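You operate a simulated robot arm through the tools that you are given. There is no shell and no other tool.

Carry out the task below with a simulated robot arm. There is one attempt and no reset: what you move stays moved.

## Task
Change the purple filter for the teal one and set the light panel to ev 7.
Fine: panel power key off and the hot lamp dark before you touch a filter; the purple filter goes into its own well; switch on, press the light meter key in its dock, turn the brightness dial and read again till it shows ev 7, five readings at most; leave colour dial and boost key alone.

It is judged by the outcome, as a careful person would: the job done as asked, and still so three seconds after it is handed in. It fails if anything else is knocked over, pushed out of place, dropped, spilled or broken.

## Robot
A 6-joint arm with a fingered hand, fixed in place. Base frame: the origin is on the floor under the middle of its stand, x ahead of it, y to its left, z up; the work surface is at about z = 0.85. Readings come in m, rad, newtons and seconds.
With the tool pointing down near the work surface it reaches from about 0.3 to 0.82 m from the base axis. Its first joint turns from -2.897 to 2.897 rad. Payload 4 kg.
Tool frame: the origin (TCP) lies between the finger pads and is the grasp point; the fingertips stand 0.026 m ahead of it; z points along the fingers, y is the line along which they close. The gripper opens to 0.132 m; its body begins 0.073 m behind the TCP. The gripper is a hand of 5 fingers: y runs from the thumb to the fingers, the wrist lies at [0, 0, -0.239] in the tool frame, and closing takes about 1.5 s.
Orientation is that of the tool frame in the base frame, as a unit quaternion [x, y, z, w]. With the fingers straight down and closing along the base's y, the tool's x points along the base's -x, its y along +y and its z along -z.

## Interface
- The arm moves only by the tool drive_tool. Its argument "motion" is a list that holds one entry, the list of rows, each a list of 6 numbers: the shift along the tool's x, y, z in units of 50 mm (1.0 is 50 mm), then the turn, a rotation vector about the tool's x, y, z in units of 6 degrees (1.0 is 6 degrees). In form: [[[x, y, z, wx, wy, wz], ...]]. A call has 1 to 20 rows; each row shifts and turns the commanded pose from where the row before left it, along the tool's axes as they then stand. "fingers" is the opening, from 0 (shut) to 1 (fully open), set as the call begins (left out, the last holds). A call with a number of a shift or a turn outside -1 to 1 is refused whole. A row lasts 0.2 s, in which the tool goes at most 0.05 m and 0.15 rad; a call with a longer step from one row to the next is refused whole, and so is a gripper value outside its range. Where a pose cannot be reached the arm comes as near as it can. A force on the tool above 40 N (or 10 N above the force at the start of the call, whichever is more), or a blocked arm, ends the call early, and 0.2 s more pass. Each finger travels about 0.045 m/s and halts on what it meets, pressing with about 30 N; the grip force reading is that of the motor and also rises with nothing between the fingers. The clock runs only during rows and for 0.2 s after the last one: add rows that do not move to give the fingers time. It gives the time, the measured TCP pose, the force on the tool (base axes), the opening and the grip force at its end, in the units of the frame above (readings bear some noise), with the torque about the TCP (base axes, N m) and any sound that the robot's microphone picked up, and new pictures: "show" is both (left out), scene, wrist or none.
- Cameras (640 x 400 px; columns grow to the right, rows downward): "scene" is fixed at [0.0509, -0.5007, 1.582]; the picture's right is [0.77, -0.64, 0.00], its down [-0.33, -0.40, -0.85] and it looks along [0.54, 0.66, -0.52] (base axes); focal length 372 px, centre (320, 200). "wrist" rides on the gripper at [0.085, 0.002, -0.097] in the tool frame; the picture's right is [-0.02, 1.00, 0.00], its down [-0.75, -0.01, -0.66] and it looks along [-0.66, -0.01, 0.75] (tool axes); focal length 270 px, centre (320, 200). There is no depth. A picture from a camera that has moved, and an enlarged one, comes with that camera's place and axes in the base frame and with its lens.
- move_fingers(finger1, finger2, finger3, finger4, thumb_bend): sets how far each is bent, from 0 (flat) to 100 (curled in); at 30 the hand is open as for a grip, at 70 the pads meet at the TCP. One left out holds its place. A second passes; each finger stops where it meets its share of the squeeze, and holds until it gets a number again. A gripper value or a shape takes the hand back. It gives what a move gives, with no picture; readings hold the bend of each and the force on the fingers (four entries, about 0 where the hand has none), thumb and palm.
- preshape(shape): the hand has 5 fingers and takes this shape, open, in about a second: jaw (thumb against the fingers, like two jaws); tri (thumb and two fingers); tip (a fingertip pinch); poke (one finger out to press); point (the index stretched); flat (the hand flat); cup (the hand cupped); fist (a fist). The gripper value then closes the fingers along that shape, each until it touches; the sizes above hold for jaw. It gives what a move gives, with no picture.
- enlarge(camera, box): a new picture of the part [left, top, right, bottom] of that camera's present view, enlarged. No time passes.
- job_done(): hands the job in; it is judged then, once.

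Nothing tells you positions but the pictures and the camera data. Unless the task says otherwise, let go and move clear before handing in.

The tools are called after "Emit:" as a command line: name --argument value ..., lists and objects as JSON in quotes. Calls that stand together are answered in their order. drive_tool: Moves the arm, as the interface text tells. Its arguments: {"type":"object","properties":{"motion":{"type":"array"},"fingers":{"type":"number"},"show":{"type":"string","enum":["both","scene","wrist","none"]}},"required":["motion"]} The other tools are called the same way: preshape (shape) gives the hand a shape; move_fingers (finger1, finger2, finger3, finger4, thumb_bend) moves the fingers one by one; enlarge (camera, box) takes an enlarged picture of a part of a camera's view; job_done () hands the job in.

At the start:

```text
time_s: 0.0
ee_pos: [0.3776, 0.0258, 1.3258]
orientation: [0.0, 1.0, 0.001, 0.0]
contact_force: [-0.4, 0.0, 0.2]
ft_torque: [-0.02, 0.02, 0.02]
grip_width: 0.1316
grip_force: 0.0
shape: jaw
bend: [30.0, 30.0, 30.0, 30.0, 30.0]
finger forces: [0.0, 0.0, 0.1, 0.0, 0.1, 0.0]
```

scene: 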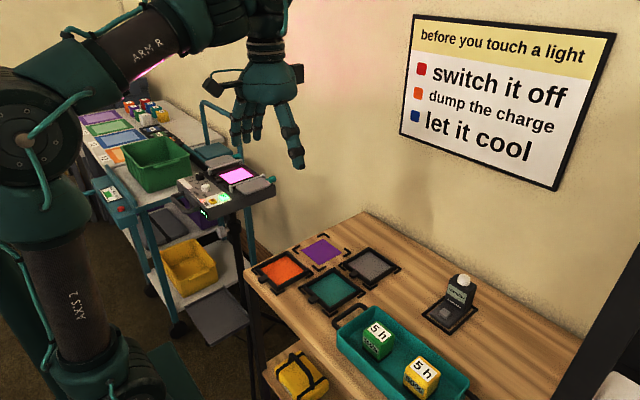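
wrist: 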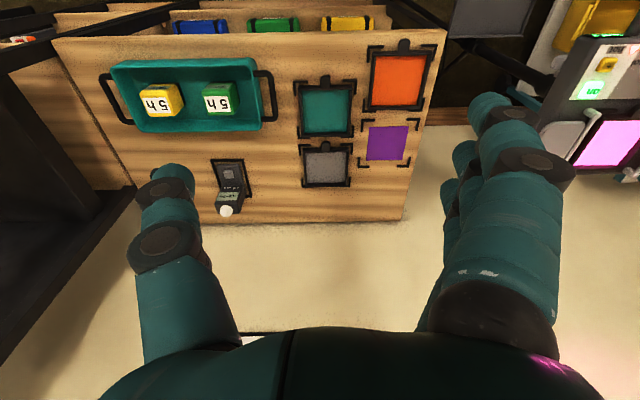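

I see a light panel on a stand to the left with a glowing purple filter, and a wooden table with filter wells (orange, purple empty well, teal, grey) and a light meter in its dock. I'll enlarge the views to study the details first.

Emit:
enlarge --camera "scene" --box '[160, 130, 300, 230]'

Emit:
enlarge --camera "scene" --box '[240, 220, 400, 320]'

Emit:
enlarge --camera "scene" --box '[400, 255, 500, 345]'

Emit:
enlarge --camera "wrist" --box '[500, 0, 640, 180]'

Emit:
enlarge --camera "wrist" --box '[190, 40, 450, 230]'

```text
4.00 times, centred on (230, 180) of scene
camera zoom: at [0.0509, -0.5007, 1.582], right [0.77, -0.64, 0.0], down [-0.33, -0.4, -0.85], along [0.54, 0.66, -0.52], focal length 1488 px, centre (680, 280)
```

zoom: 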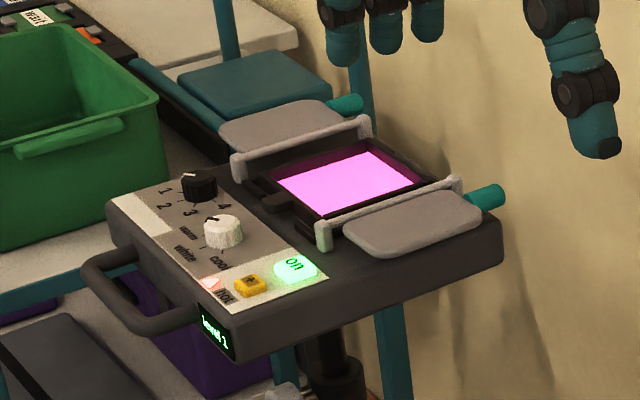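

```text
4.00 times, centred on (320, 270) of scene
camera zoom: at [0.0509, -0.5007, 1.582], right [0.77, -0.64, 0.0], down [-0.33, -0.4, -0.85], along [0.54, 0.66, -0.52], focal length 1488 px, centre (320, -80)
```

zoom: 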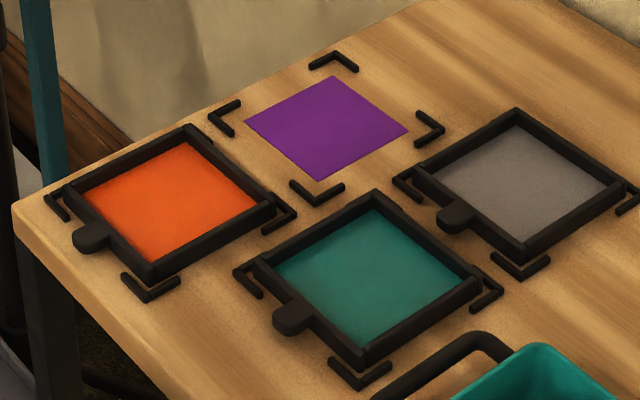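

```text
4.44 times, centred on (450, 300) of scene
camera zoom: at [0.0509, -0.5007, 1.582], right [0.77, -0.64, 0.0], down [-0.33, -0.4, -0.85], along [0.54, 0.66, -0.52], focal length 1653 px, centre (-258, -244)
```

zoom: 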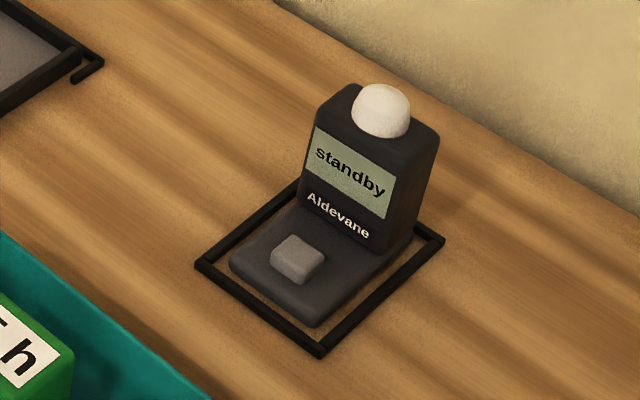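

```text
2.22 times, centred on (570, 90) of wrist
camera zoom: at [0.2923, 0.0286, 1.4229], right [0.02, 1.0, 0.0], down [0.75, -0.01, 0.66], along [0.66, -0.01, -0.75], focal length 601 px, centre (-236, 444)
```

zoom: 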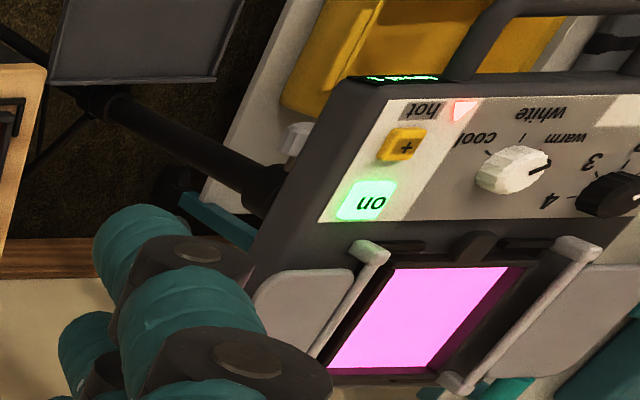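

```text
2.11 times, centred on (320, 135) of wrist
camera zoom: at [0.2923, 0.0286, 1.4229], right [0.02, 1.0, 0.0], down [0.75, -0.01, 0.66], along [0.66, -0.01, -0.75], focal length 569 px, centre (320, 337)
```

zoom: 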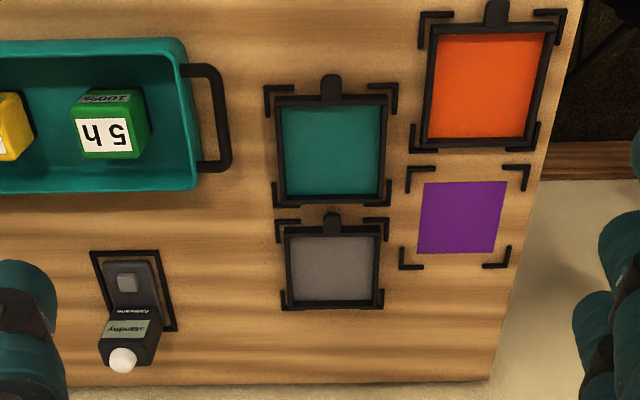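

The panel's green "on" key looks to be at about (0.45, 0.45, 0.99), its filter at about (0.55, 0.56), and the pink hot lamp is lit. I'll move the hand over towards the panel, staying high, to get a better look at it.

Emit:
drive_tool --motion '[[[0, 0.5, 0, 0, 0, 0], [0, 1, 0, 0, 0, 0], [0, 1, 0, 0, 0, 0], [0, 1, 0, 0, 0, 0], [0, 1, 0, 0, 0, 0], [0, 1, 0, 0, 0, 0], [0, 1, 0, 0, 0, 0], [0.2, 0.8, 0, 0, 0, 0], [0, 0, 0, 0, 0, 0]]]'

```text
time_s: 2.0
ee_pos: [0.3683, 0.3924, 1.3244]
orientation: [0.001, 1.0, 0.001, 0.0]
contact_force: [-0.4, -0.3, 0.0]
ft_torque: [0.02, -0.02, 0.0]
grip_width: 0.132
grip_force: 0.1
shape: jaw
bend: [30.0, 30.0, 30.0, 30.0, 30.0]
finger forces: [0.1, 0.0, 0.0, 0.0, 0.1, 0.1]
camera wrist: at [0.2818, 0.3938, 1.421], right [0.02, 1.0, 0.0], down [0.75, -0.01, 0.66], along [0.66, -0.01, -0.75], focal length 270 px, centre (320, 200)
```

scene: 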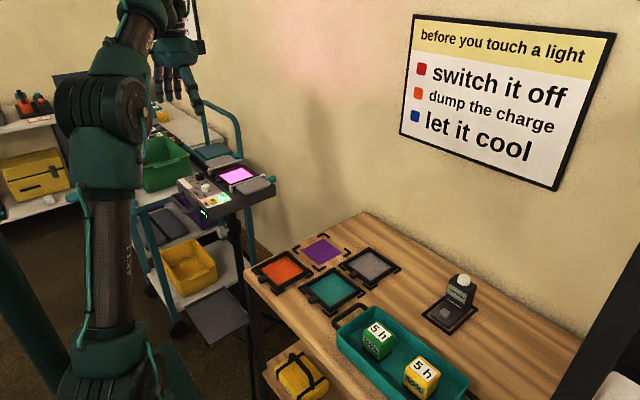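
wrist: 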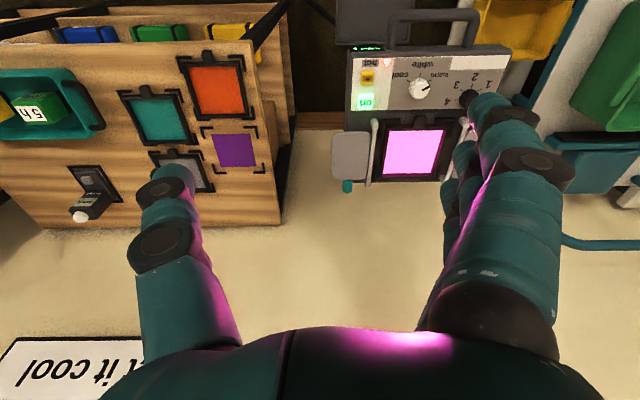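

The wrist camera now has the whole panel in view below the hand. I'll enlarge it to place the keys and dials.

Emit:
enlarge --camera "wrist" --box '[320, 40, 520, 200]'

Emit:
enlarge --camera "scene" --box '[80, 80, 240, 190]'

Emit:
enlarge --camera "scene" --box '[165, 145, 285, 225]'

```text
2.50 times, centred on (420, 120) of wrist
camera zoom: at [0.2818, 0.3938, 1.421], right [0.02, 1.0, 0.0], down [0.75, -0.01, 0.66], along [0.66, -0.01, -0.75], focal length 676 px, centre (70, 400)
```

zoom: 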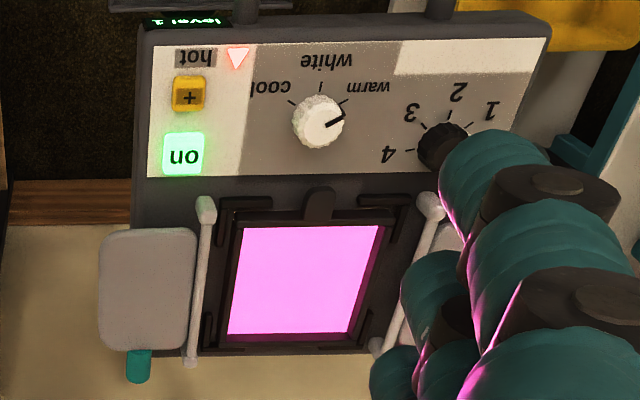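

```text
3.64 times, centred on (160, 135) of scene
camera zoom: at [0.0509, -0.5007, 1.582], right [0.77, -0.64, 0.0], down [-0.33, -0.4, -0.85], along [0.54, 0.66, -0.52], focal length 1352 px, centre (902, 436)
```

zoom: 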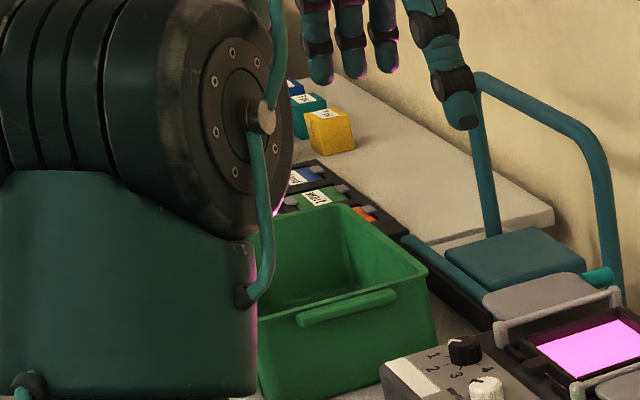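

```text
5.00 times, centred on (225, 185) of scene
camera zoom: at [0.0509, -0.5007, 1.582], right [0.77, -0.64, 0.0], down [-0.33, -0.4, -0.85], along [0.54, 0.66, -0.52], focal length 1860 px, centre (795, 275)
```

zoom: 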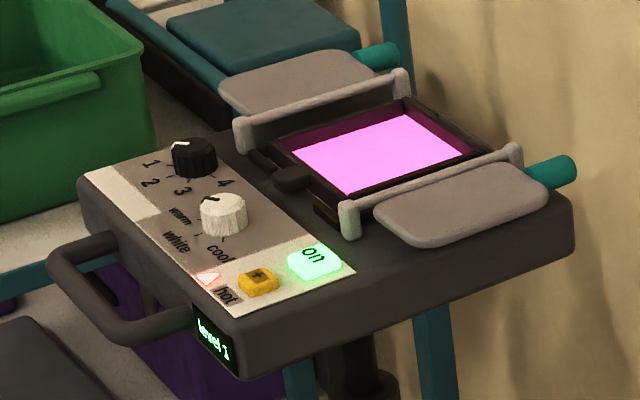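

The panel reads "level 1", with the on key, boost key and hot lamp on the right strip, and the brightness dial (black, 1–4) apart from the colour dial (white). I'll form the poke shape and see where the pressing finger sits in the view.

Emit:
preshape --shape "poke"

Emit:
drive_tool --motion '[[[0, 0, 0, 0, 0, 0]]]'

```text
time_s: 2.9
ee_pos: [0.3679, 0.3916, 1.324]
orientation: [0.0, 1.0, 0.001, -0.001]
contact_force: [0.3, 0.3, 0.3]
ft_torque: [0.01, -0.01, -0.02]
grip_width: 0.0002
grip_force: 0.0
shape: poke
bend: [100.0, 100.0, 100.0, 100.0, 47.0]
finger forces: [0.0, 0.1, 0.1, 0.0, 0.1, 0.0]
```

```text
time_s: 3.3
ee_pos: [0.3665, 0.3914, 1.3244]
orientation: [0.002, 1.0, 0.0, -0.001]
contact_force: [-0.4, 0.2, 0.7]
ft_torque: [0.0, -0.01, 0.02]
grip_width: 0.0
grip_force: 0.0
shape: poke
bend: [100.0, 100.0, 100.0, 100.0, 47.0]
finger forces: [0.0, 0.0, 0.1, 0.1, 0.0, 0.0]
camera wrist: at [0.282, 0.3933, 1.421], right [0.02, 1.0, 0.0], down [0.75, -0.01, 0.66], along [0.66, -0.01, -0.75], focal length 270 px, centre (320, 200)
```

scene: 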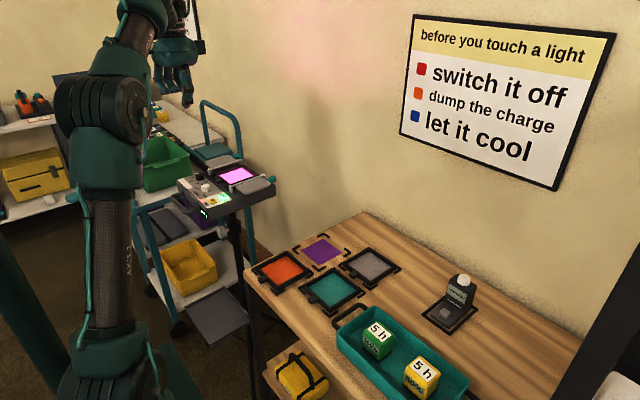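
wrist: 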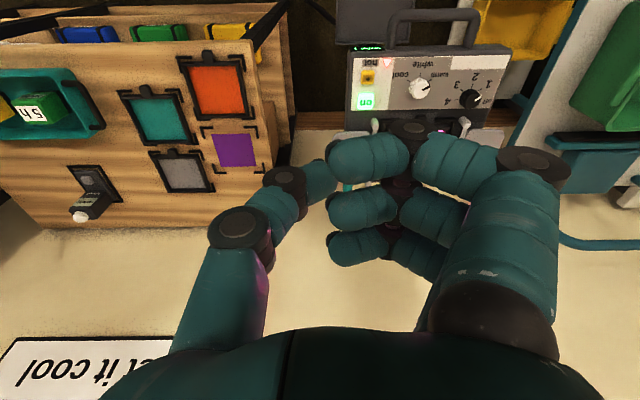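

Emit:
enlarge --camera "scene" --box '[130, 20, 230, 130]'

Emit:
enlarge --camera "wrist" --box '[260, 40, 540, 280]'

```text
3.64 times, centred on (180, 75) of scene
camera zoom: at [0.0509, -0.5007, 1.582], right [0.77, -0.64, 0.0], down [-0.33, -0.4, -0.85], along [0.54, 0.66, -0.52], focal length 1352 px, centre (829, 654)
```

zoom: 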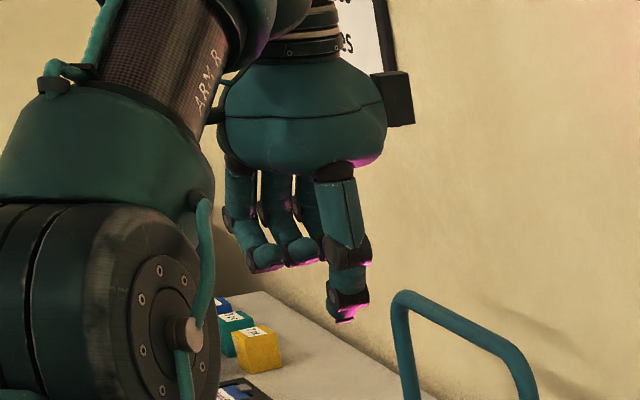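

```text
1.67 times, centred on (400, 160) of wrist
camera zoom: at [0.282, 0.3933, 1.421], right [0.02, 1.0, 0.0], down [0.75, -0.01, 0.66], along [0.66, -0.01, -0.75], focal length 450 px, centre (187, 267)
```

zoom: 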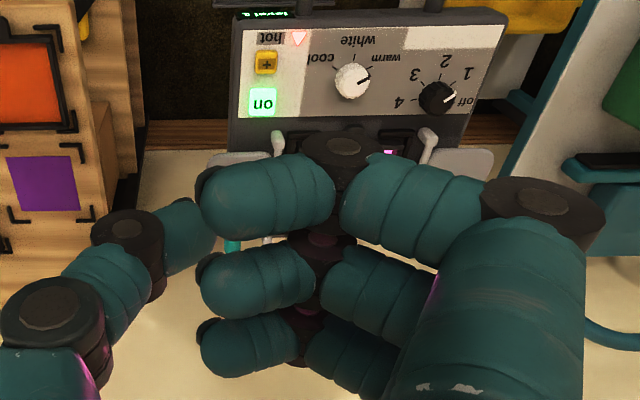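

Emit:
preshape --shape "point"

Emit:
drive_tool --motion '[[[0, 0, 0, 0, 0, 0]]]'

Emit:
enlarge --camera "scene" --box '[130, 20, 230, 130]'

Emit:
enlarge --camera "wrist" --box '[300, 40, 540, 200]'

```text
time_s: 4.2
ee_pos: [0.3687, 0.3923, 1.3244]
orientation: [0.0, 1.0, 0.0, 0.0]
contact_force: [-1.7, 0.7, 0.9]
ft_torque: [0.01, -0.03, 0.03]
grip_width: 0.1262
grip_force: 0.1
shape: point
bend: [28.0, 100.0, 100.0, 100.0, 55.0]
finger forces: [0.0, 0.0, 0.1, 0.0, 0.0, 0.0]
```

```text
time_s: 4.6
ee_pos: [0.3666, 0.3919, 1.3233]
orientation: [0.0, 1.0, 0.0, 0.0]
contact_force: [0.6, 0.1, -0.2]
ft_torque: [-0.03, 0.0, 0.0]
grip_width: 0.1261
grip_force: 0.0
shape: point
bend: [28.0, 100.0, 100.0, 100.0, 55.0]
finger forces: [0.0, 0.0, 0.0, 0.0, 0.1, 0.0]
camera wrist: at [0.282, 0.3933, 1.421], right [0.02, 1.0, 0.0], down [0.75, -0.01, 0.66], along [0.66, -0.01, -0.75], focal length 270 px, centre (320, 200)
```

scene: 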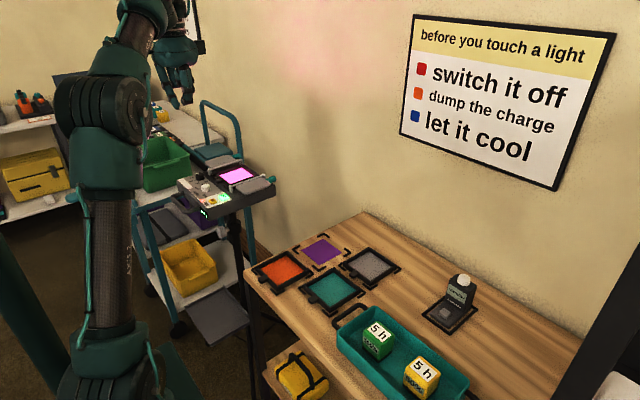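
wrist: 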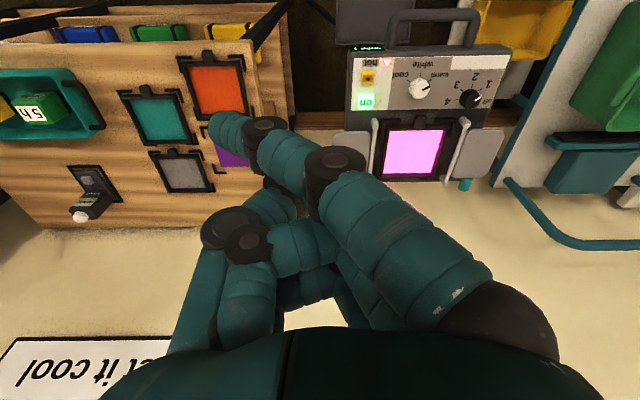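

```text
3.64 times, centred on (180, 75) of scene
camera zoom: at [0.0509, -0.5007, 1.582], right [0.77, -0.64, 0.0], down [-0.33, -0.4, -0.85], along [0.54, 0.66, -0.52], focal length 1352 px, centre (829, 654)
```

zoom: 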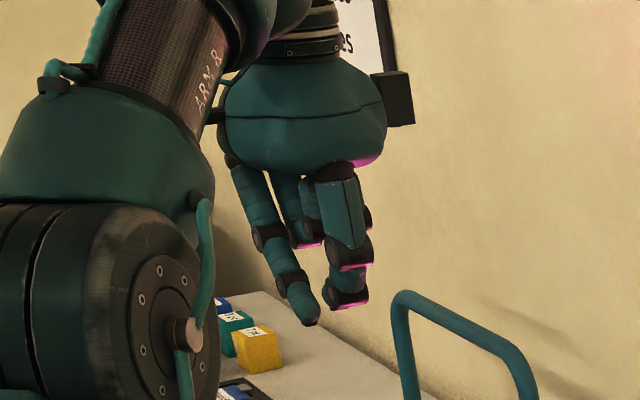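

```text
2.50 times, centred on (420, 120) of wrist
camera zoom: at [0.282, 0.3933, 1.421], right [0.02, 1.0, 0.0], down [0.75, -0.01, 0.66], along [0.66, -0.01, -0.75], focal length 676 px, centre (70, 400)
```

zoom: 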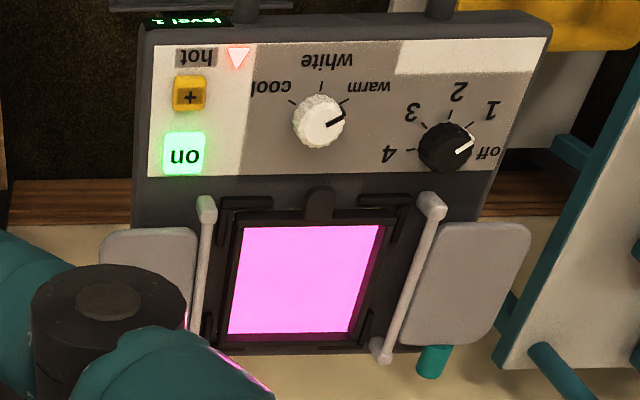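

The index in "point" hangs no lower than the rest, while "poke" puts the thumb tip on the tool axis, so I'll press with poke. Next I'll reshape and come down to a point above and short of the on key to locate it more closely.

Emit:
preshape --shape "poke"

Emit:
drive_tool --motion '[[[0, 0.5, 0.8, 0, 0, 0], [0, 0.5, 0.8, 0, 0, 0], [0, 0.2, 0.8, 0, 0, 0], [0, 0, 0.6, 0, 0, 0], [0, 0, 0, 0, 0, 0], [0, 0, 0, 0, 0, 0]]]'

Emit:
enlarge --camera "wrist" --box '[240, 0, 560, 200]'

Emit:
enlarge --camera "scene" --box '[140, 80, 300, 220]'

```text
time_s: 5.5
ee_pos: [0.368, 0.3916, 1.3236]
orientation: [0.0, 1.0, -0.001, 0.0]
contact_force: [0.0, 0.7, -0.4]
ft_torque: [-0.01, 0.0, 0.03]
grip_width: 0.0
grip_force: 0.1
shape: poke
bend: [100.0, 100.0, 100.0, 100.0, 47.0]
finger forces: [0.1, 0.0, 0.0, 0.0, 0.1, 0.0]
```

```text
time_s: 6.9
ee_pos: [0.368, 0.454, 1.1752]
orientation: [0.0, 1.0, -0.001, 0.0]
contact_force: [-0.8, -1.2, -0.7]
ft_torque: [0.04, 0.03, 0.0]
grip_width: 0.0
grip_force: 0.0
shape: poke
bend: [100.0, 100.0, 100.0, 100.0, 47.0]
finger forces: [0.0, 0.0, 0.0, 0.0, 0.0, 0.1]
camera wrist: at [0.2831, 0.4549, 1.2728], right [0.02, 1.0, 0.0], down [0.75, -0.01, 0.66], along [0.66, -0.01, -0.75], focal length 270 px, centre (320, 200)
```

scene: 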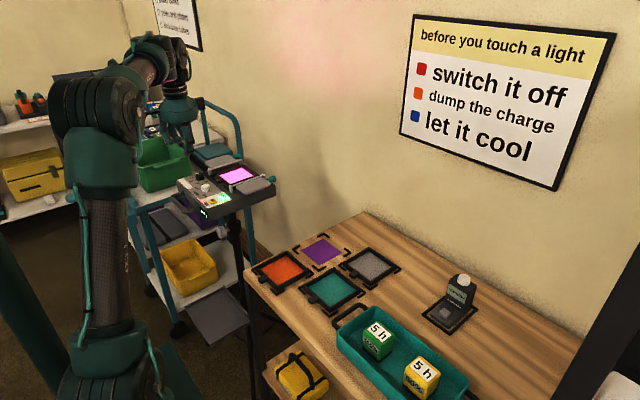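
wrist: 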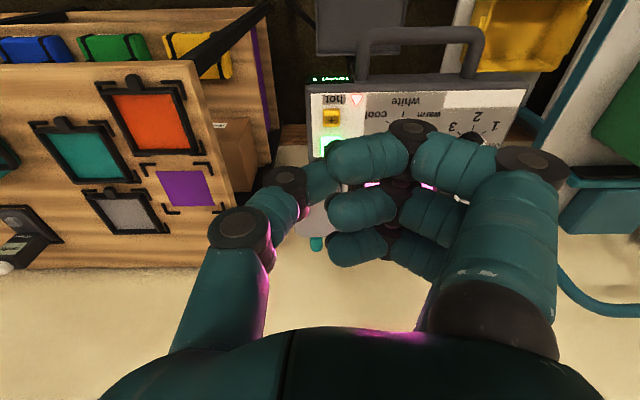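

```text
2.00 times, centred on (400, 100) of wrist
camera zoom: at [0.2831, 0.4549, 1.2728], right [0.02, 1.0, 0.0], down [0.75, -0.01, 0.66], along [0.66, -0.01, -0.75], focal length 541 px, centre (160, 400)
```

zoom: 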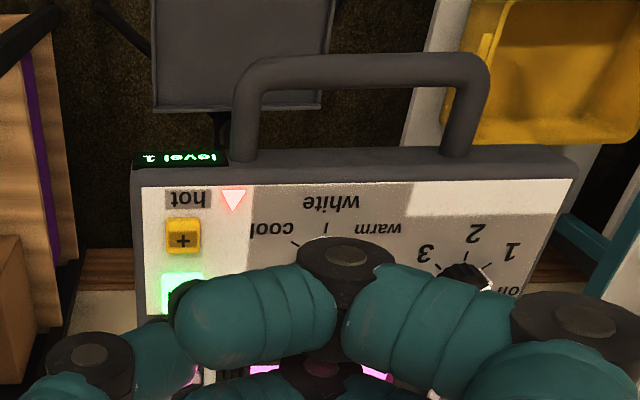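

```text
2.86 times, centred on (220, 150) of scene
camera zoom: at [0.0509, -0.5007, 1.582], right [0.77, -0.64, 0.0], down [-0.33, -0.4, -0.85], along [0.54, 0.66, -0.52], focal length 1063 px, centre (606, 343)
```

zoom: 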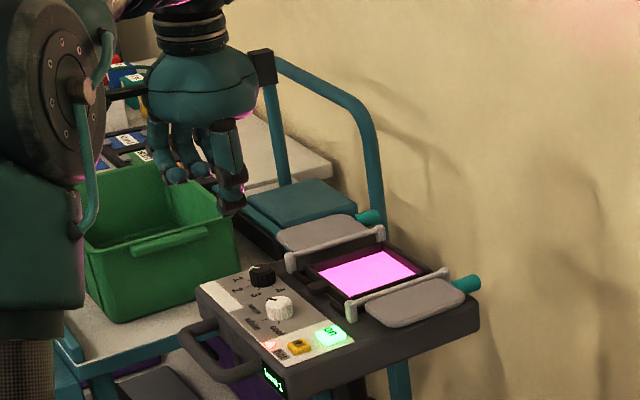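

The on key works out at about (0.456, 0.467) with its top near z = 0.975. I'll bring the thumb tip over it and stop a little above to check the alignment.

Emit:
drive_tool --motion '[[[-0.9, 0.12, 0.5, 0, 0, 0], [-0.87, 0.12, 0.7, 0, 0, 0], [0, 0, 0.8, 0, 0, 0], [0, 0, 0.6, 0, 0, 0], [0, 0, 0, 0, 0, 0], [0, 0, 0, 0, 0, 0]]]'

Emit:
enlarge --camera "scene" --box '[160, 120, 300, 230]'

Emit:
enlarge --camera "wrist" --box '[220, 60, 500, 260]'

```text
refused: row 1 steps farther than a row can; nothing moved
```

```text
3.64 times, centred on (230, 175) of scene
camera zoom: at [0.0509, -0.5007, 1.582], right [0.77, -0.64, 0.0], down [-0.33, -0.4, -0.85], along [0.54, 0.66, -0.52], focal length 1352 px, centre (647, 291)
```

zoom: 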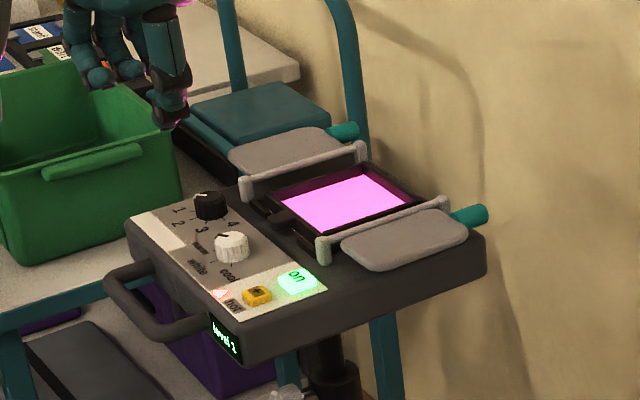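

```text
2.00 times, centred on (360, 160) of wrist
camera zoom: at [0.2831, 0.4549, 1.2728], right [0.02, 1.0, 0.0], down [0.75, -0.01, 0.66], along [0.66, -0.01, -0.75], focal length 541 px, centre (240, 280)
```

zoom: 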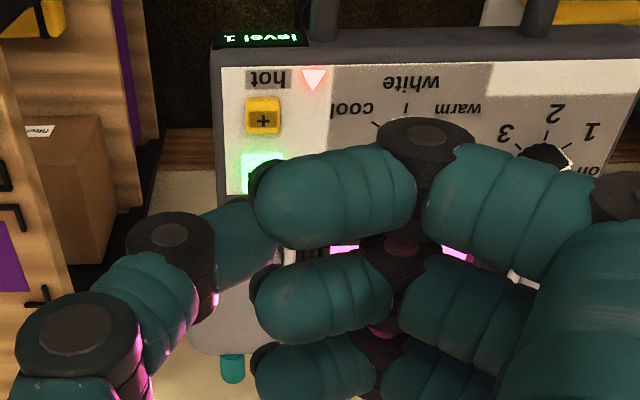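

The step was too long and was refused, so nothing moved. I'll repeat it with smaller rows.

Emit:
drive_tool --motion '[[[-0.6, 0.08, 0.4, 0, 0, 0], [-0.6, 0.08, 0.4, 0, 0, 0], [-0.57, 0.07, 0.4, 0, 0, 0], [0, 0, 0.8, 0, 0, 0], [0, 0, 0.6, 0, 0, 0], [0, 0, 0, 0, 0, 0], [0, 0, 0, 0, 0, 0]]]'

Emit:
enlarge --camera "scene" --box '[160, 120, 300, 230]'

Emit:
enlarge --camera "wrist" --box '[220, 60, 500, 260]'

```text
time_s: 8.5
ee_pos: [0.4554, 0.4638, 1.0448]
orientation: [0.0, 1.0, 0.0, 0.0]
contact_force: [-0.4, 0.1, -0.3]
ft_torque: [-0.01, -0.02, 0.02]
grip_width: 0.0001
grip_force: 0.1
shape: poke
bend: [100.0, 100.0, 100.0, 100.0, 47.0]
finger forces: [0.0, 0.1, 0.0, 0.0, 0.1, 0.0]
camera wrist: at [0.3696, 0.4662, 1.1413], right [0.02, 1.0, 0.0], down [0.75, -0.01, 0.66], along [0.66, -0.01, -0.75], focal length 270 px, centre (320, 200)
```

scene: 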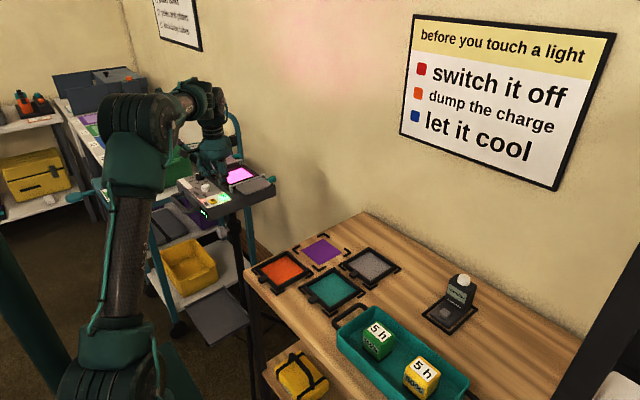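
wrist: 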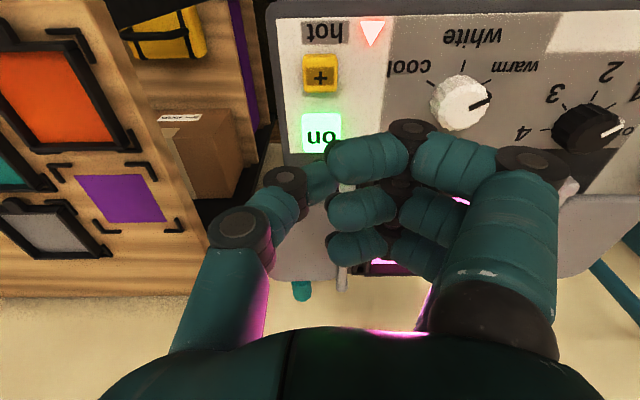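

```text
3.64 times, centred on (230, 175) of scene
camera zoom: at [0.0509, -0.5007, 1.582], right [0.77, -0.64, 0.0], down [-0.33, -0.4, -0.85], along [0.54, 0.66, -0.52], focal length 1352 px, centre (647, 291)
```

zoom: 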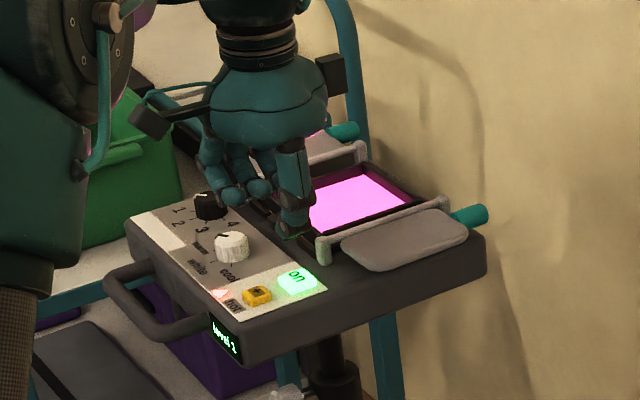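

```text
2.00 times, centred on (360, 160) of wrist
camera zoom: at [0.3696, 0.4662, 1.1413], right [0.02, 1.0, 0.0], down [0.75, -0.01, 0.66], along [0.66, -0.01, -0.75], focal length 541 px, centre (240, 280)
```

zoom: 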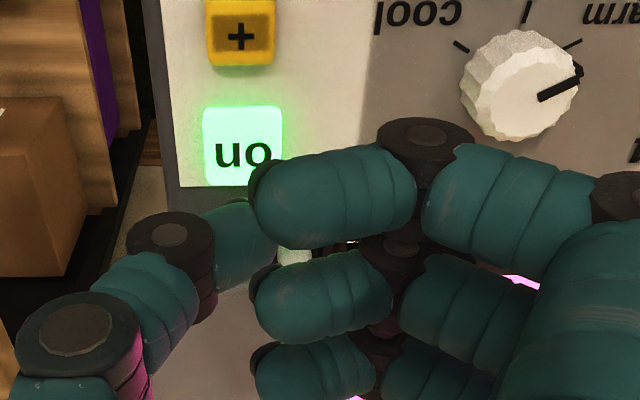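

The on key is confirmed at about (0.455, 0.466) and the thumb tip stands right above it. I'll go down to just above contact.

Emit:
drive_tool --motion '[[[0, 0.03, 0.4, 0, 0, 0], [0, 0, 0.3, 0, 0, 0], [0, 0, 0, 0, 0, 0], [0, 0, 0, 0, 0, 0]]]'

Emit:
enlarge --camera "scene" --box '[180, 140, 280, 220]'

Emit:
enlarge --camera "wrist" --box '[220, 60, 500, 260]'

```text
time_s: 9.5
ee_pos: [0.4556, 0.4646, 1.0095]
orientation: [0.0, 1.0, 0.0, 0.0]
contact_force: [-0.6, -0.4, 0.0]
ft_torque: [0.01, -0.01, 0.01]
grip_width: 0.0001
grip_force: 0.0
shape: poke
bend: [100.0, 100.0, 100.0, 100.0, 47.0]
finger forces: [0.1, 0.1, 0.0, 0.0, 0.0, 0.0]
camera wrist: at [0.37, 0.4671, 1.1072], right [0.02, 1.0, 0.0], down [0.75, -0.01, 0.66], along [0.66, -0.01, -0.75], focal length 270 px, centre (320, 200)
```

scene: 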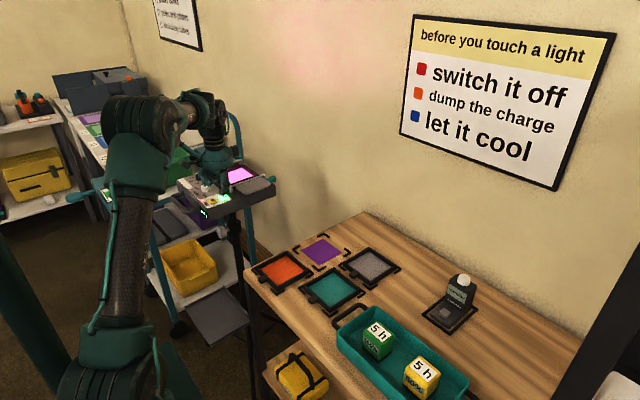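
wrist: 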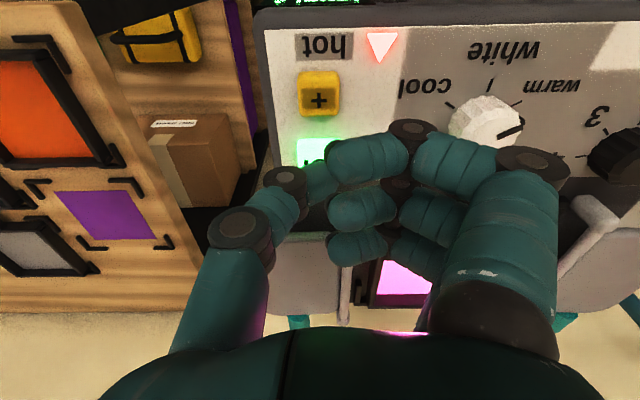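

```text
5.00 times, centred on (230, 180) of scene
camera zoom: at [0.0509, -0.5007, 1.582], right [0.77, -0.64, 0.0], down [-0.33, -0.4, -0.85], along [0.54, 0.66, -0.52], focal length 1860 px, centre (770, 300)
```

zoom: 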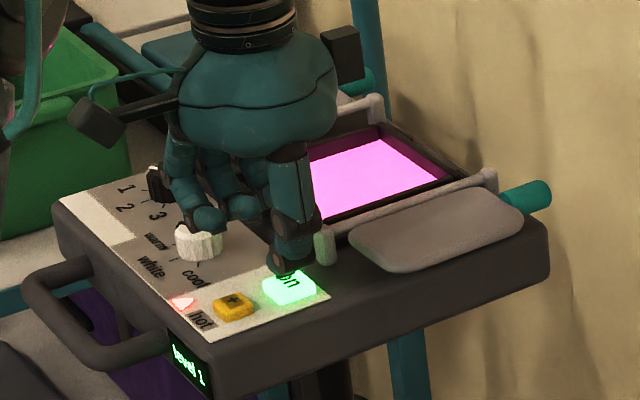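

```text
2.00 times, centred on (360, 160) of wrist
camera zoom: at [0.37, 0.4671, 1.1072], right [0.02, 1.0, 0.0], down [0.75, -0.01, 0.66], along [0.66, -0.01, -0.75], focal length 541 px, centre (240, 280)
```

zoom: 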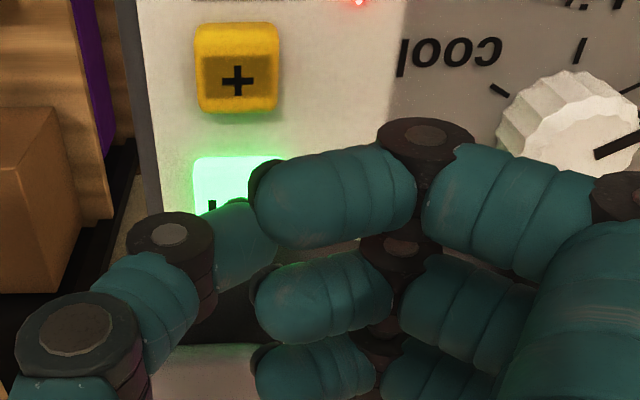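

The thumb is over the key, but a curled finger would come close above the white colour dial when I press. I'll lift slightly and tilt the hand about 10° so the finger side rises clear of the dial.

Emit:
drive_tool --motion '[[[0, 0, -0.2, 0, 0, 0], [0, 0, 0, -0.85, 0, 0], [0, 0, 0, -0.85, 0, 0], [0, -0.1, 0, 0, 0, 0], [0, 0, 0, 0, 0, 0]]]'

Emit:
enlarge --camera "scene" --box '[180, 140, 280, 220]'

Emit:
enlarge --camera "wrist" --box '[220, 60, 500, 260]'

```text
time_s: 10.7
ee_pos: [0.4564, 0.4601, 1.0215]
orientation: [0.0, 0.996, 0.088, 0.0]
contact_force: [0.1, 1.0, 0.3]
ft_torque: [0.0, -0.01, 0.0]
grip_width: 0.0
grip_force: 0.1
shape: poke
bend: [100.0, 100.0, 100.0, 100.0, 47.0]
finger forces: [0.0, 0.0, 0.0, 0.1, 0.0, 0.0]
camera wrist: at [0.3705, 0.445, 1.1169], right [0.02, 0.98, 0.18], down [0.75, -0.13, 0.65], along [0.66, 0.12, -0.74], focal length 270 px, centre (320, 200)
```

scene: 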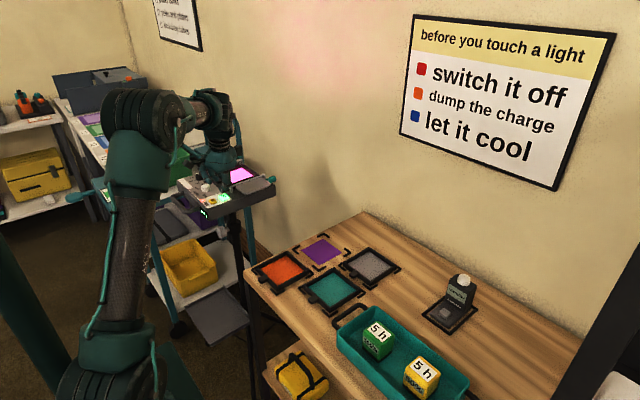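
wrist: 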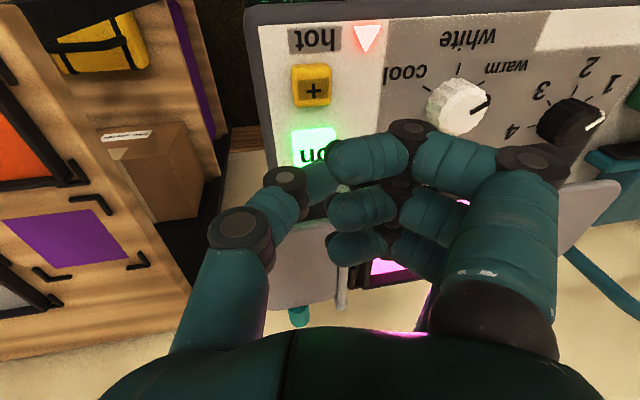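

```text
5.00 times, centred on (230, 180) of scene
camera zoom: at [0.0509, -0.5007, 1.582], right [0.77, -0.64, 0.0], down [-0.33, -0.4, -0.85], along [0.54, 0.66, -0.52], focal length 1860 px, centre (770, 300)
```

zoom: 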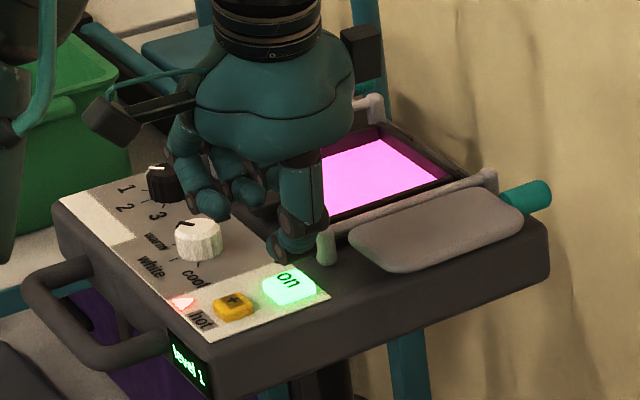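

```text
2.00 times, centred on (360, 160) of wrist
camera zoom: at [0.3705, 0.445, 1.1169], right [0.02, 0.98, 0.18], down [0.75, -0.13, 0.65], along [0.66, 0.12, -0.74], focal length 541 px, centre (240, 280)
```

zoom: 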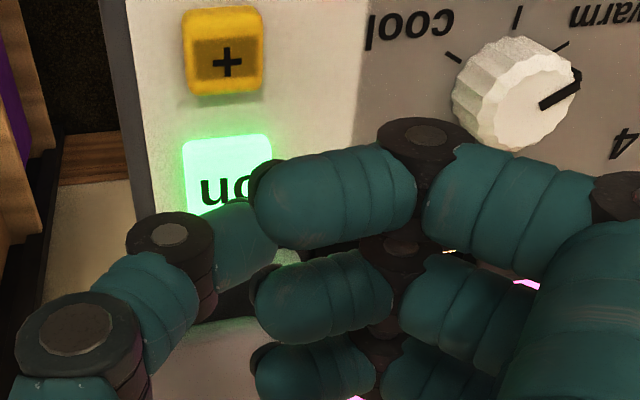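

The tilted hand clears the dial well. I'll press down gently in small steps onto the on key.

Emit:
drive_tool --motion '[[[0, -0.035, 0.197, 0, 0, 0], [0, -0.028, 0.158, 0, 0, 0], [0, 0, 0, 0, 0, 0]]]' --show "none"

Emit:
enlarge --camera "scene" --box '[180, 140, 280, 220]'

```text
time_s: 11.5
ee_pos: [0.4543, 0.462, 1.002]
orientation: [0.0, 0.996, 0.09, 0.0]
contact_force: [-0.3, -1.5, 2.5]
ft_torque: [0.02, -0.03, -0.01]
grip_width: 0.0
grip_force: 0.1
shape: poke
bend: [100.0, 100.0, 100.0, 100.0, 47.0]
finger forces: [0.0, 0.0, 0.0, 0.0, 2.0, 0.0]
heard: click
```

```text
5.00 times, centred on (230, 180) of scene
camera zoom: at [0.0509, -0.5007, 1.582], right [0.77, -0.64, 0.0], down [-0.33, -0.4, -0.85], along [0.54, 0.66, -0.52], focal length 1860 px, centre (770, 300)
```

zoom: 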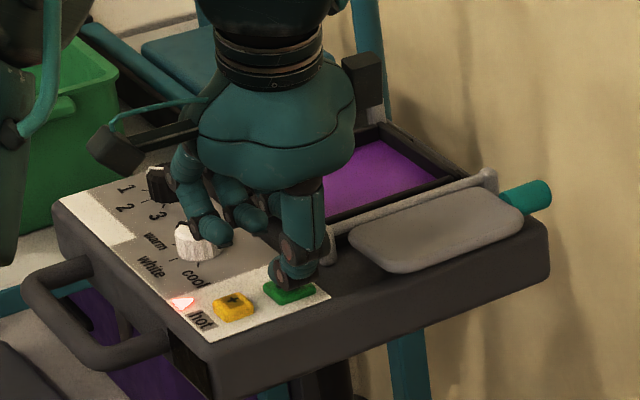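

A click was heard: the panel's light and level display are off, while the hot lamp is still lit. I'll lift clear, straighten the hand and watch the hot lamp.

Emit:
drive_tool --motion '[[[0, 0.07, -0.4, 0, 0, 0], [0, 0.14, -0.8, 0, 0, 0], [0, 0.1, -0.6, 0, 0, 0], [0, 0, 0, 0.85, 0, 0], [0, 0, 0, 0.85, 0, 0], [0.8, -0.3, 0, 0, 0, 0], [0.8, -0.3, -0.2, 0, 0, 0], [0, 0, 0, 0, 0, 0]]]'

Emit:
enlarge --camera "scene" --box '[180, 140, 280, 220]'

Emit:
enlarge --camera "wrist" --box '[220, 0, 540, 200]'

```text
time_s: 13.3
ee_pos: [0.3757, 0.4303, 1.1045]
orientation: [0.0, 1.0, 0.0, 0.0]
contact_force: [0.2, -1.2, -0.9]
ft_torque: [-0.01, -0.03, 0.01]
grip_width: 0.0
grip_force: 0.0
shape: poke
bend: [100.0, 100.0, 100.0, 100.0, 47.0]
finger forces: [0.0, 0.1, 0.1, 0.0, 0.1, 0.0]
camera wrist: at [0.2913, 0.4305, 1.2009], right [0.02, 1.0, 0.0], down [0.75, -0.01, 0.66], along [0.66, -0.01, -0.75], focal length 270 px, centre (320, 200)
```

scene: 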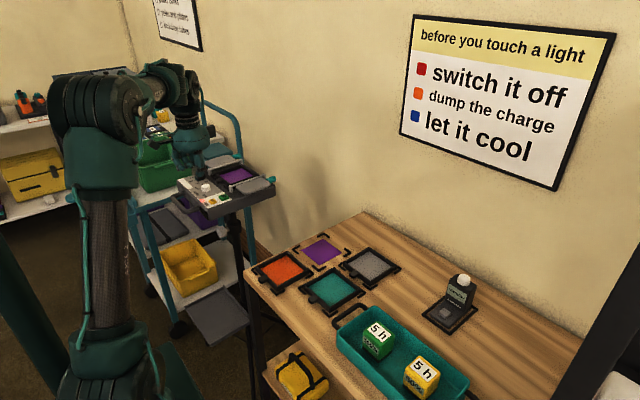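
wrist: 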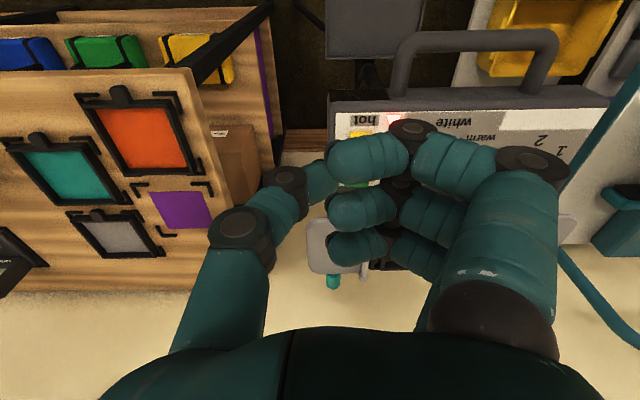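

```text
5.00 times, centred on (230, 180) of scene
camera zoom: at [0.0509, -0.5007, 1.582], right [0.77, -0.64, 0.0], down [-0.33, -0.4, -0.85], along [0.54, 0.66, -0.52], focal length 1860 px, centre (770, 300)
```

zoom: 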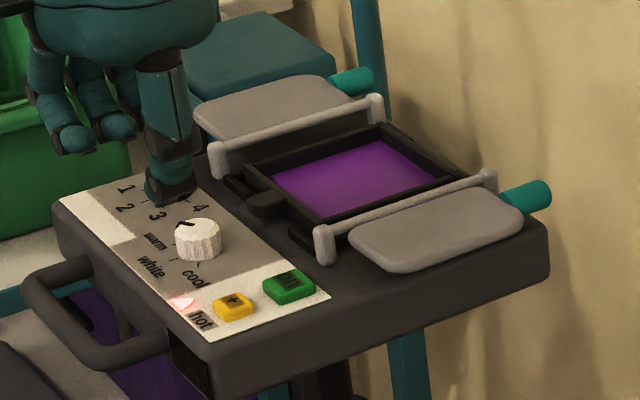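

```text
2.00 times, centred on (380, 100) of wrist
camera zoom: at [0.2913, 0.4305, 1.2009], right [0.02, 1.0, 0.0], down [0.75, -0.01, 0.66], along [0.66, -0.01, -0.75], focal length 541 px, centre (200, 400)
```

zoom: 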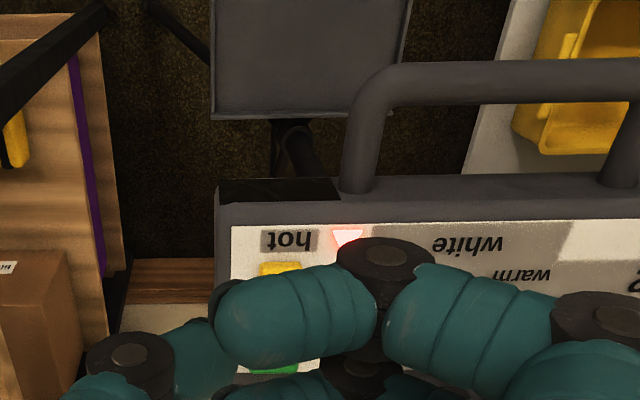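

The key is dark and only the hot lamp still glows. While it cools I'll try the fingertip pinch shape in free space to learn where it closes.

Emit:
preshape --shape "tip"

Emit:
drive_tool --motion '[[[0, 0, -0.5, 0, 0, 0], [0, 0, 0, 0, 0, 0]]]'

Emit:
enlarge --camera "scene" --box '[130, 80, 290, 220]'

Emit:
enlarge --camera "wrist" --box '[160, 50, 560, 300]'

```text
time_s: 14.2
ee_pos: [0.3781, 0.4279, 1.1027]
orientation: [0.0, 1.0, 0.0, 0.0]
contact_force: [-0.1, -0.5, 0.4]
ft_torque: [-0.01, 0.01, 0.02]
grip_width: 0.1318
grip_force: 0.1
shape: tip
bend: [0.0, 30.0, 30.0, 0.0, 30.0]
finger forces: [0.0, 0.0, 0.1, 0.1, 0.0, 0.0]
```

```text
time_s: 14.8
ee_pos: [0.3777, 0.4295, 1.1287]
orientation: [0.0, 1.0, 0.0, 0.0]
contact_force: [-0.6, 0.0, -0.7]
ft_torque: [-0.01, 0.01, 0.0]
grip_width: 0.132
grip_force: 0.1
shape: tip
bend: [0.0, 30.0, 30.0, 0.0, 30.0]
finger forces: [0.0, 0.1, 0.1, 0.0, 0.0, 0.1]
camera wrist: at [0.2923, 0.4313, 1.2263], right [0.02, 1.0, 0.0], down [0.75, -0.01, 0.66], along [0.66, -0.01, -0.75], focal length 270 px, centre (320, 200)
```

scene: 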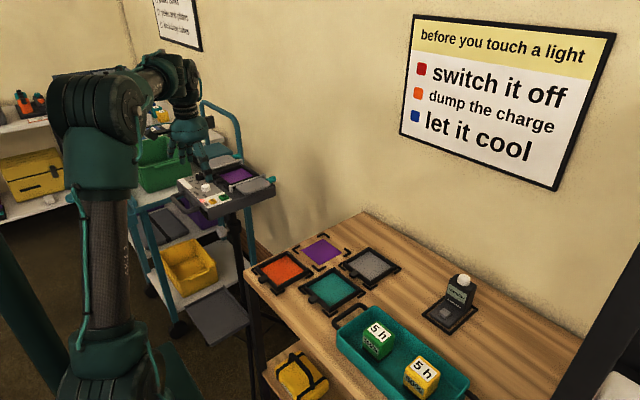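
wrist: 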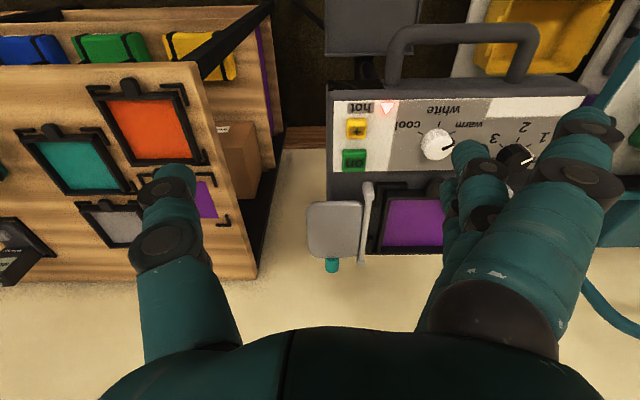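

```text
2.86 times, centred on (210, 150) of scene
camera zoom: at [0.0509, -0.5007, 1.582], right [0.77, -0.64, 0.0], down [-0.33, -0.4, -0.85], along [0.54, 0.66, -0.52], focal length 1063 px, centre (634, 343)
```

zoom: 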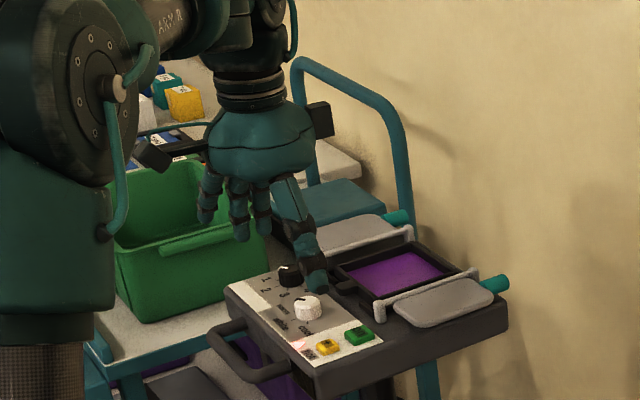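

```text
1.60 times, centred on (360, 175) of wrist
camera zoom: at [0.2923, 0.4313, 1.2263], right [0.02, 1.0, 0.0], down [0.75, -0.01, 0.66], along [0.66, -0.01, -0.75], focal length 432 px, centre (256, 240)
```

zoom: 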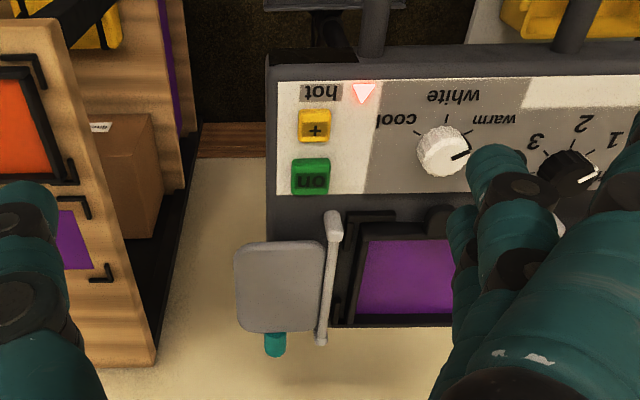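

The pinch here uses the thumb and two middle fingers, with the outer fingers flat; the hot lamp is still lit. I'll try a narrower pinch with one finger against the thumb and the others curled away, and look at it.

Emit:
move_fingers --finger1 100 --finger2 55 --finger3 100 --finger4 100 --thumb_bend 55

Emit:
drive_tool --motion '[[[0, 0, 0, 0, 0, 0]]]'

Emit:
enlarge --camera "wrist" --box '[160, 50, 560, 300]'

Emit:
enlarge --camera "scene" --box '[140, 100, 260, 200]'

```text
time_s: 15.8
ee_pos: [0.3785, 0.4292, 1.1298]
orientation: [0.0, 1.0, 0.0, 0.0]
contact_force: [1.2, -0.3, -0.1]
ft_torque: [0.0, 0.03, -0.01]
grip_width: 0.0499
grip_force: 0.0
shape: fingers
bend: [100.0, 55.0, 100.0, 100.0, 55.0]
finger forces: [0.1, 0.1, 0.1, 0.0, 0.0, 0.0]
```

```text
time_s: 16.2
ee_pos: [0.3779, 0.4295, 1.1285]
orientation: [0.0, 1.0, 0.0, 0.0]
contact_force: [1.0, 0.4, -1.4]
ft_torque: [0.06, -0.03, -0.04]
grip_width: 0.0501
grip_force: 0.0
shape: fingers
bend: [100.0, 55.0, 100.0, 100.0, 55.0]
finger forces: [0.0, 0.0, 0.0, 0.1, 0.0, 0.0]
camera wrist: at [0.2923, 0.4313, 1.2261], right [0.02, 1.0, 0.0], down [0.75, -0.01, 0.66], along [0.66, -0.01, -0.75], focal length 270 px, centre (320, 200)
```

scene: 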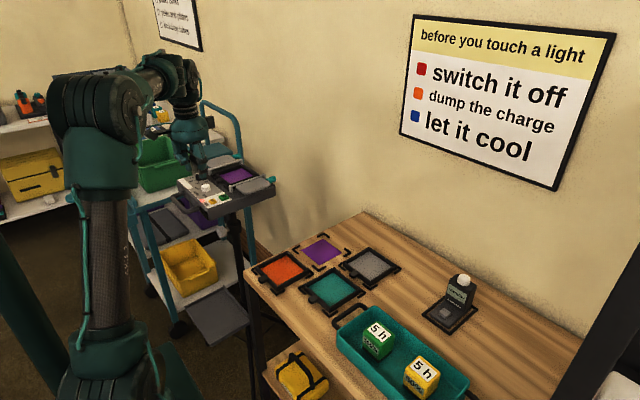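
wrist: 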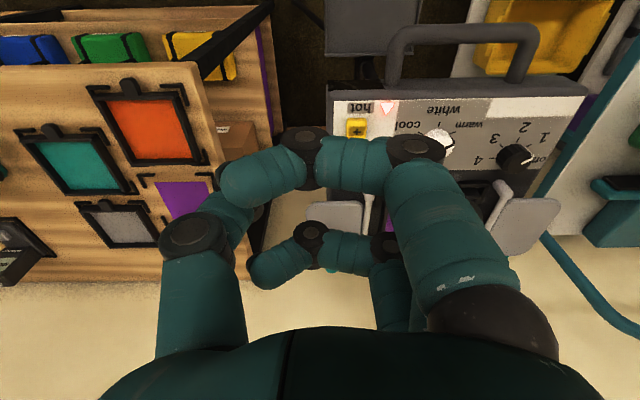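

```text
1.60 times, centred on (360, 175) of wrist
camera zoom: at [0.2923, 0.4313, 1.2261], right [0.02, 1.0, 0.0], down [0.75, -0.01, 0.66], along [0.66, -0.01, -0.75], focal length 432 px, centre (256, 240)
```

zoom: 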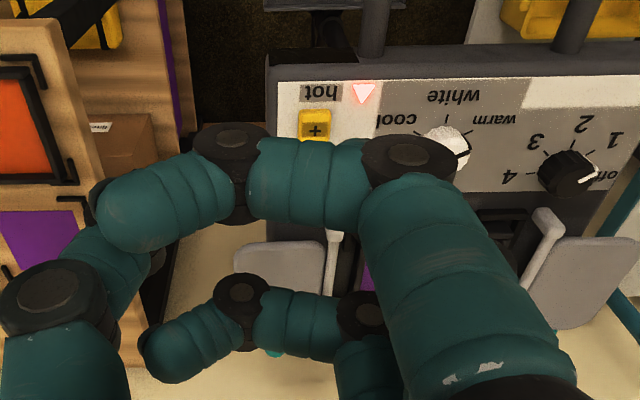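

```text
4.00 times, centred on (200, 150) of scene
camera zoom: at [0.0509, -0.5007, 1.582], right [0.77, -0.64, 0.0], down [-0.33, -0.4, -0.85], along [0.54, 0.66, -0.52], focal length 1488 px, centre (800, 400)
```

zoom: 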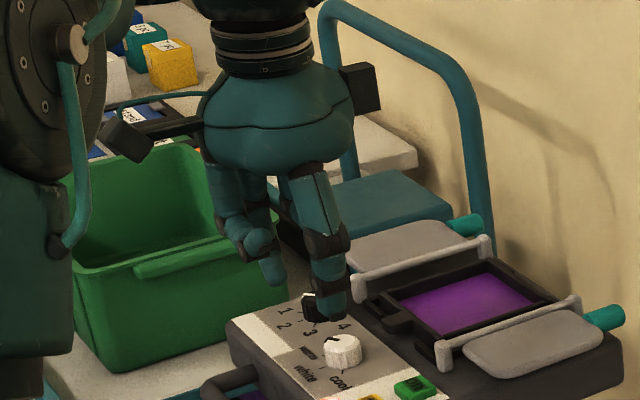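

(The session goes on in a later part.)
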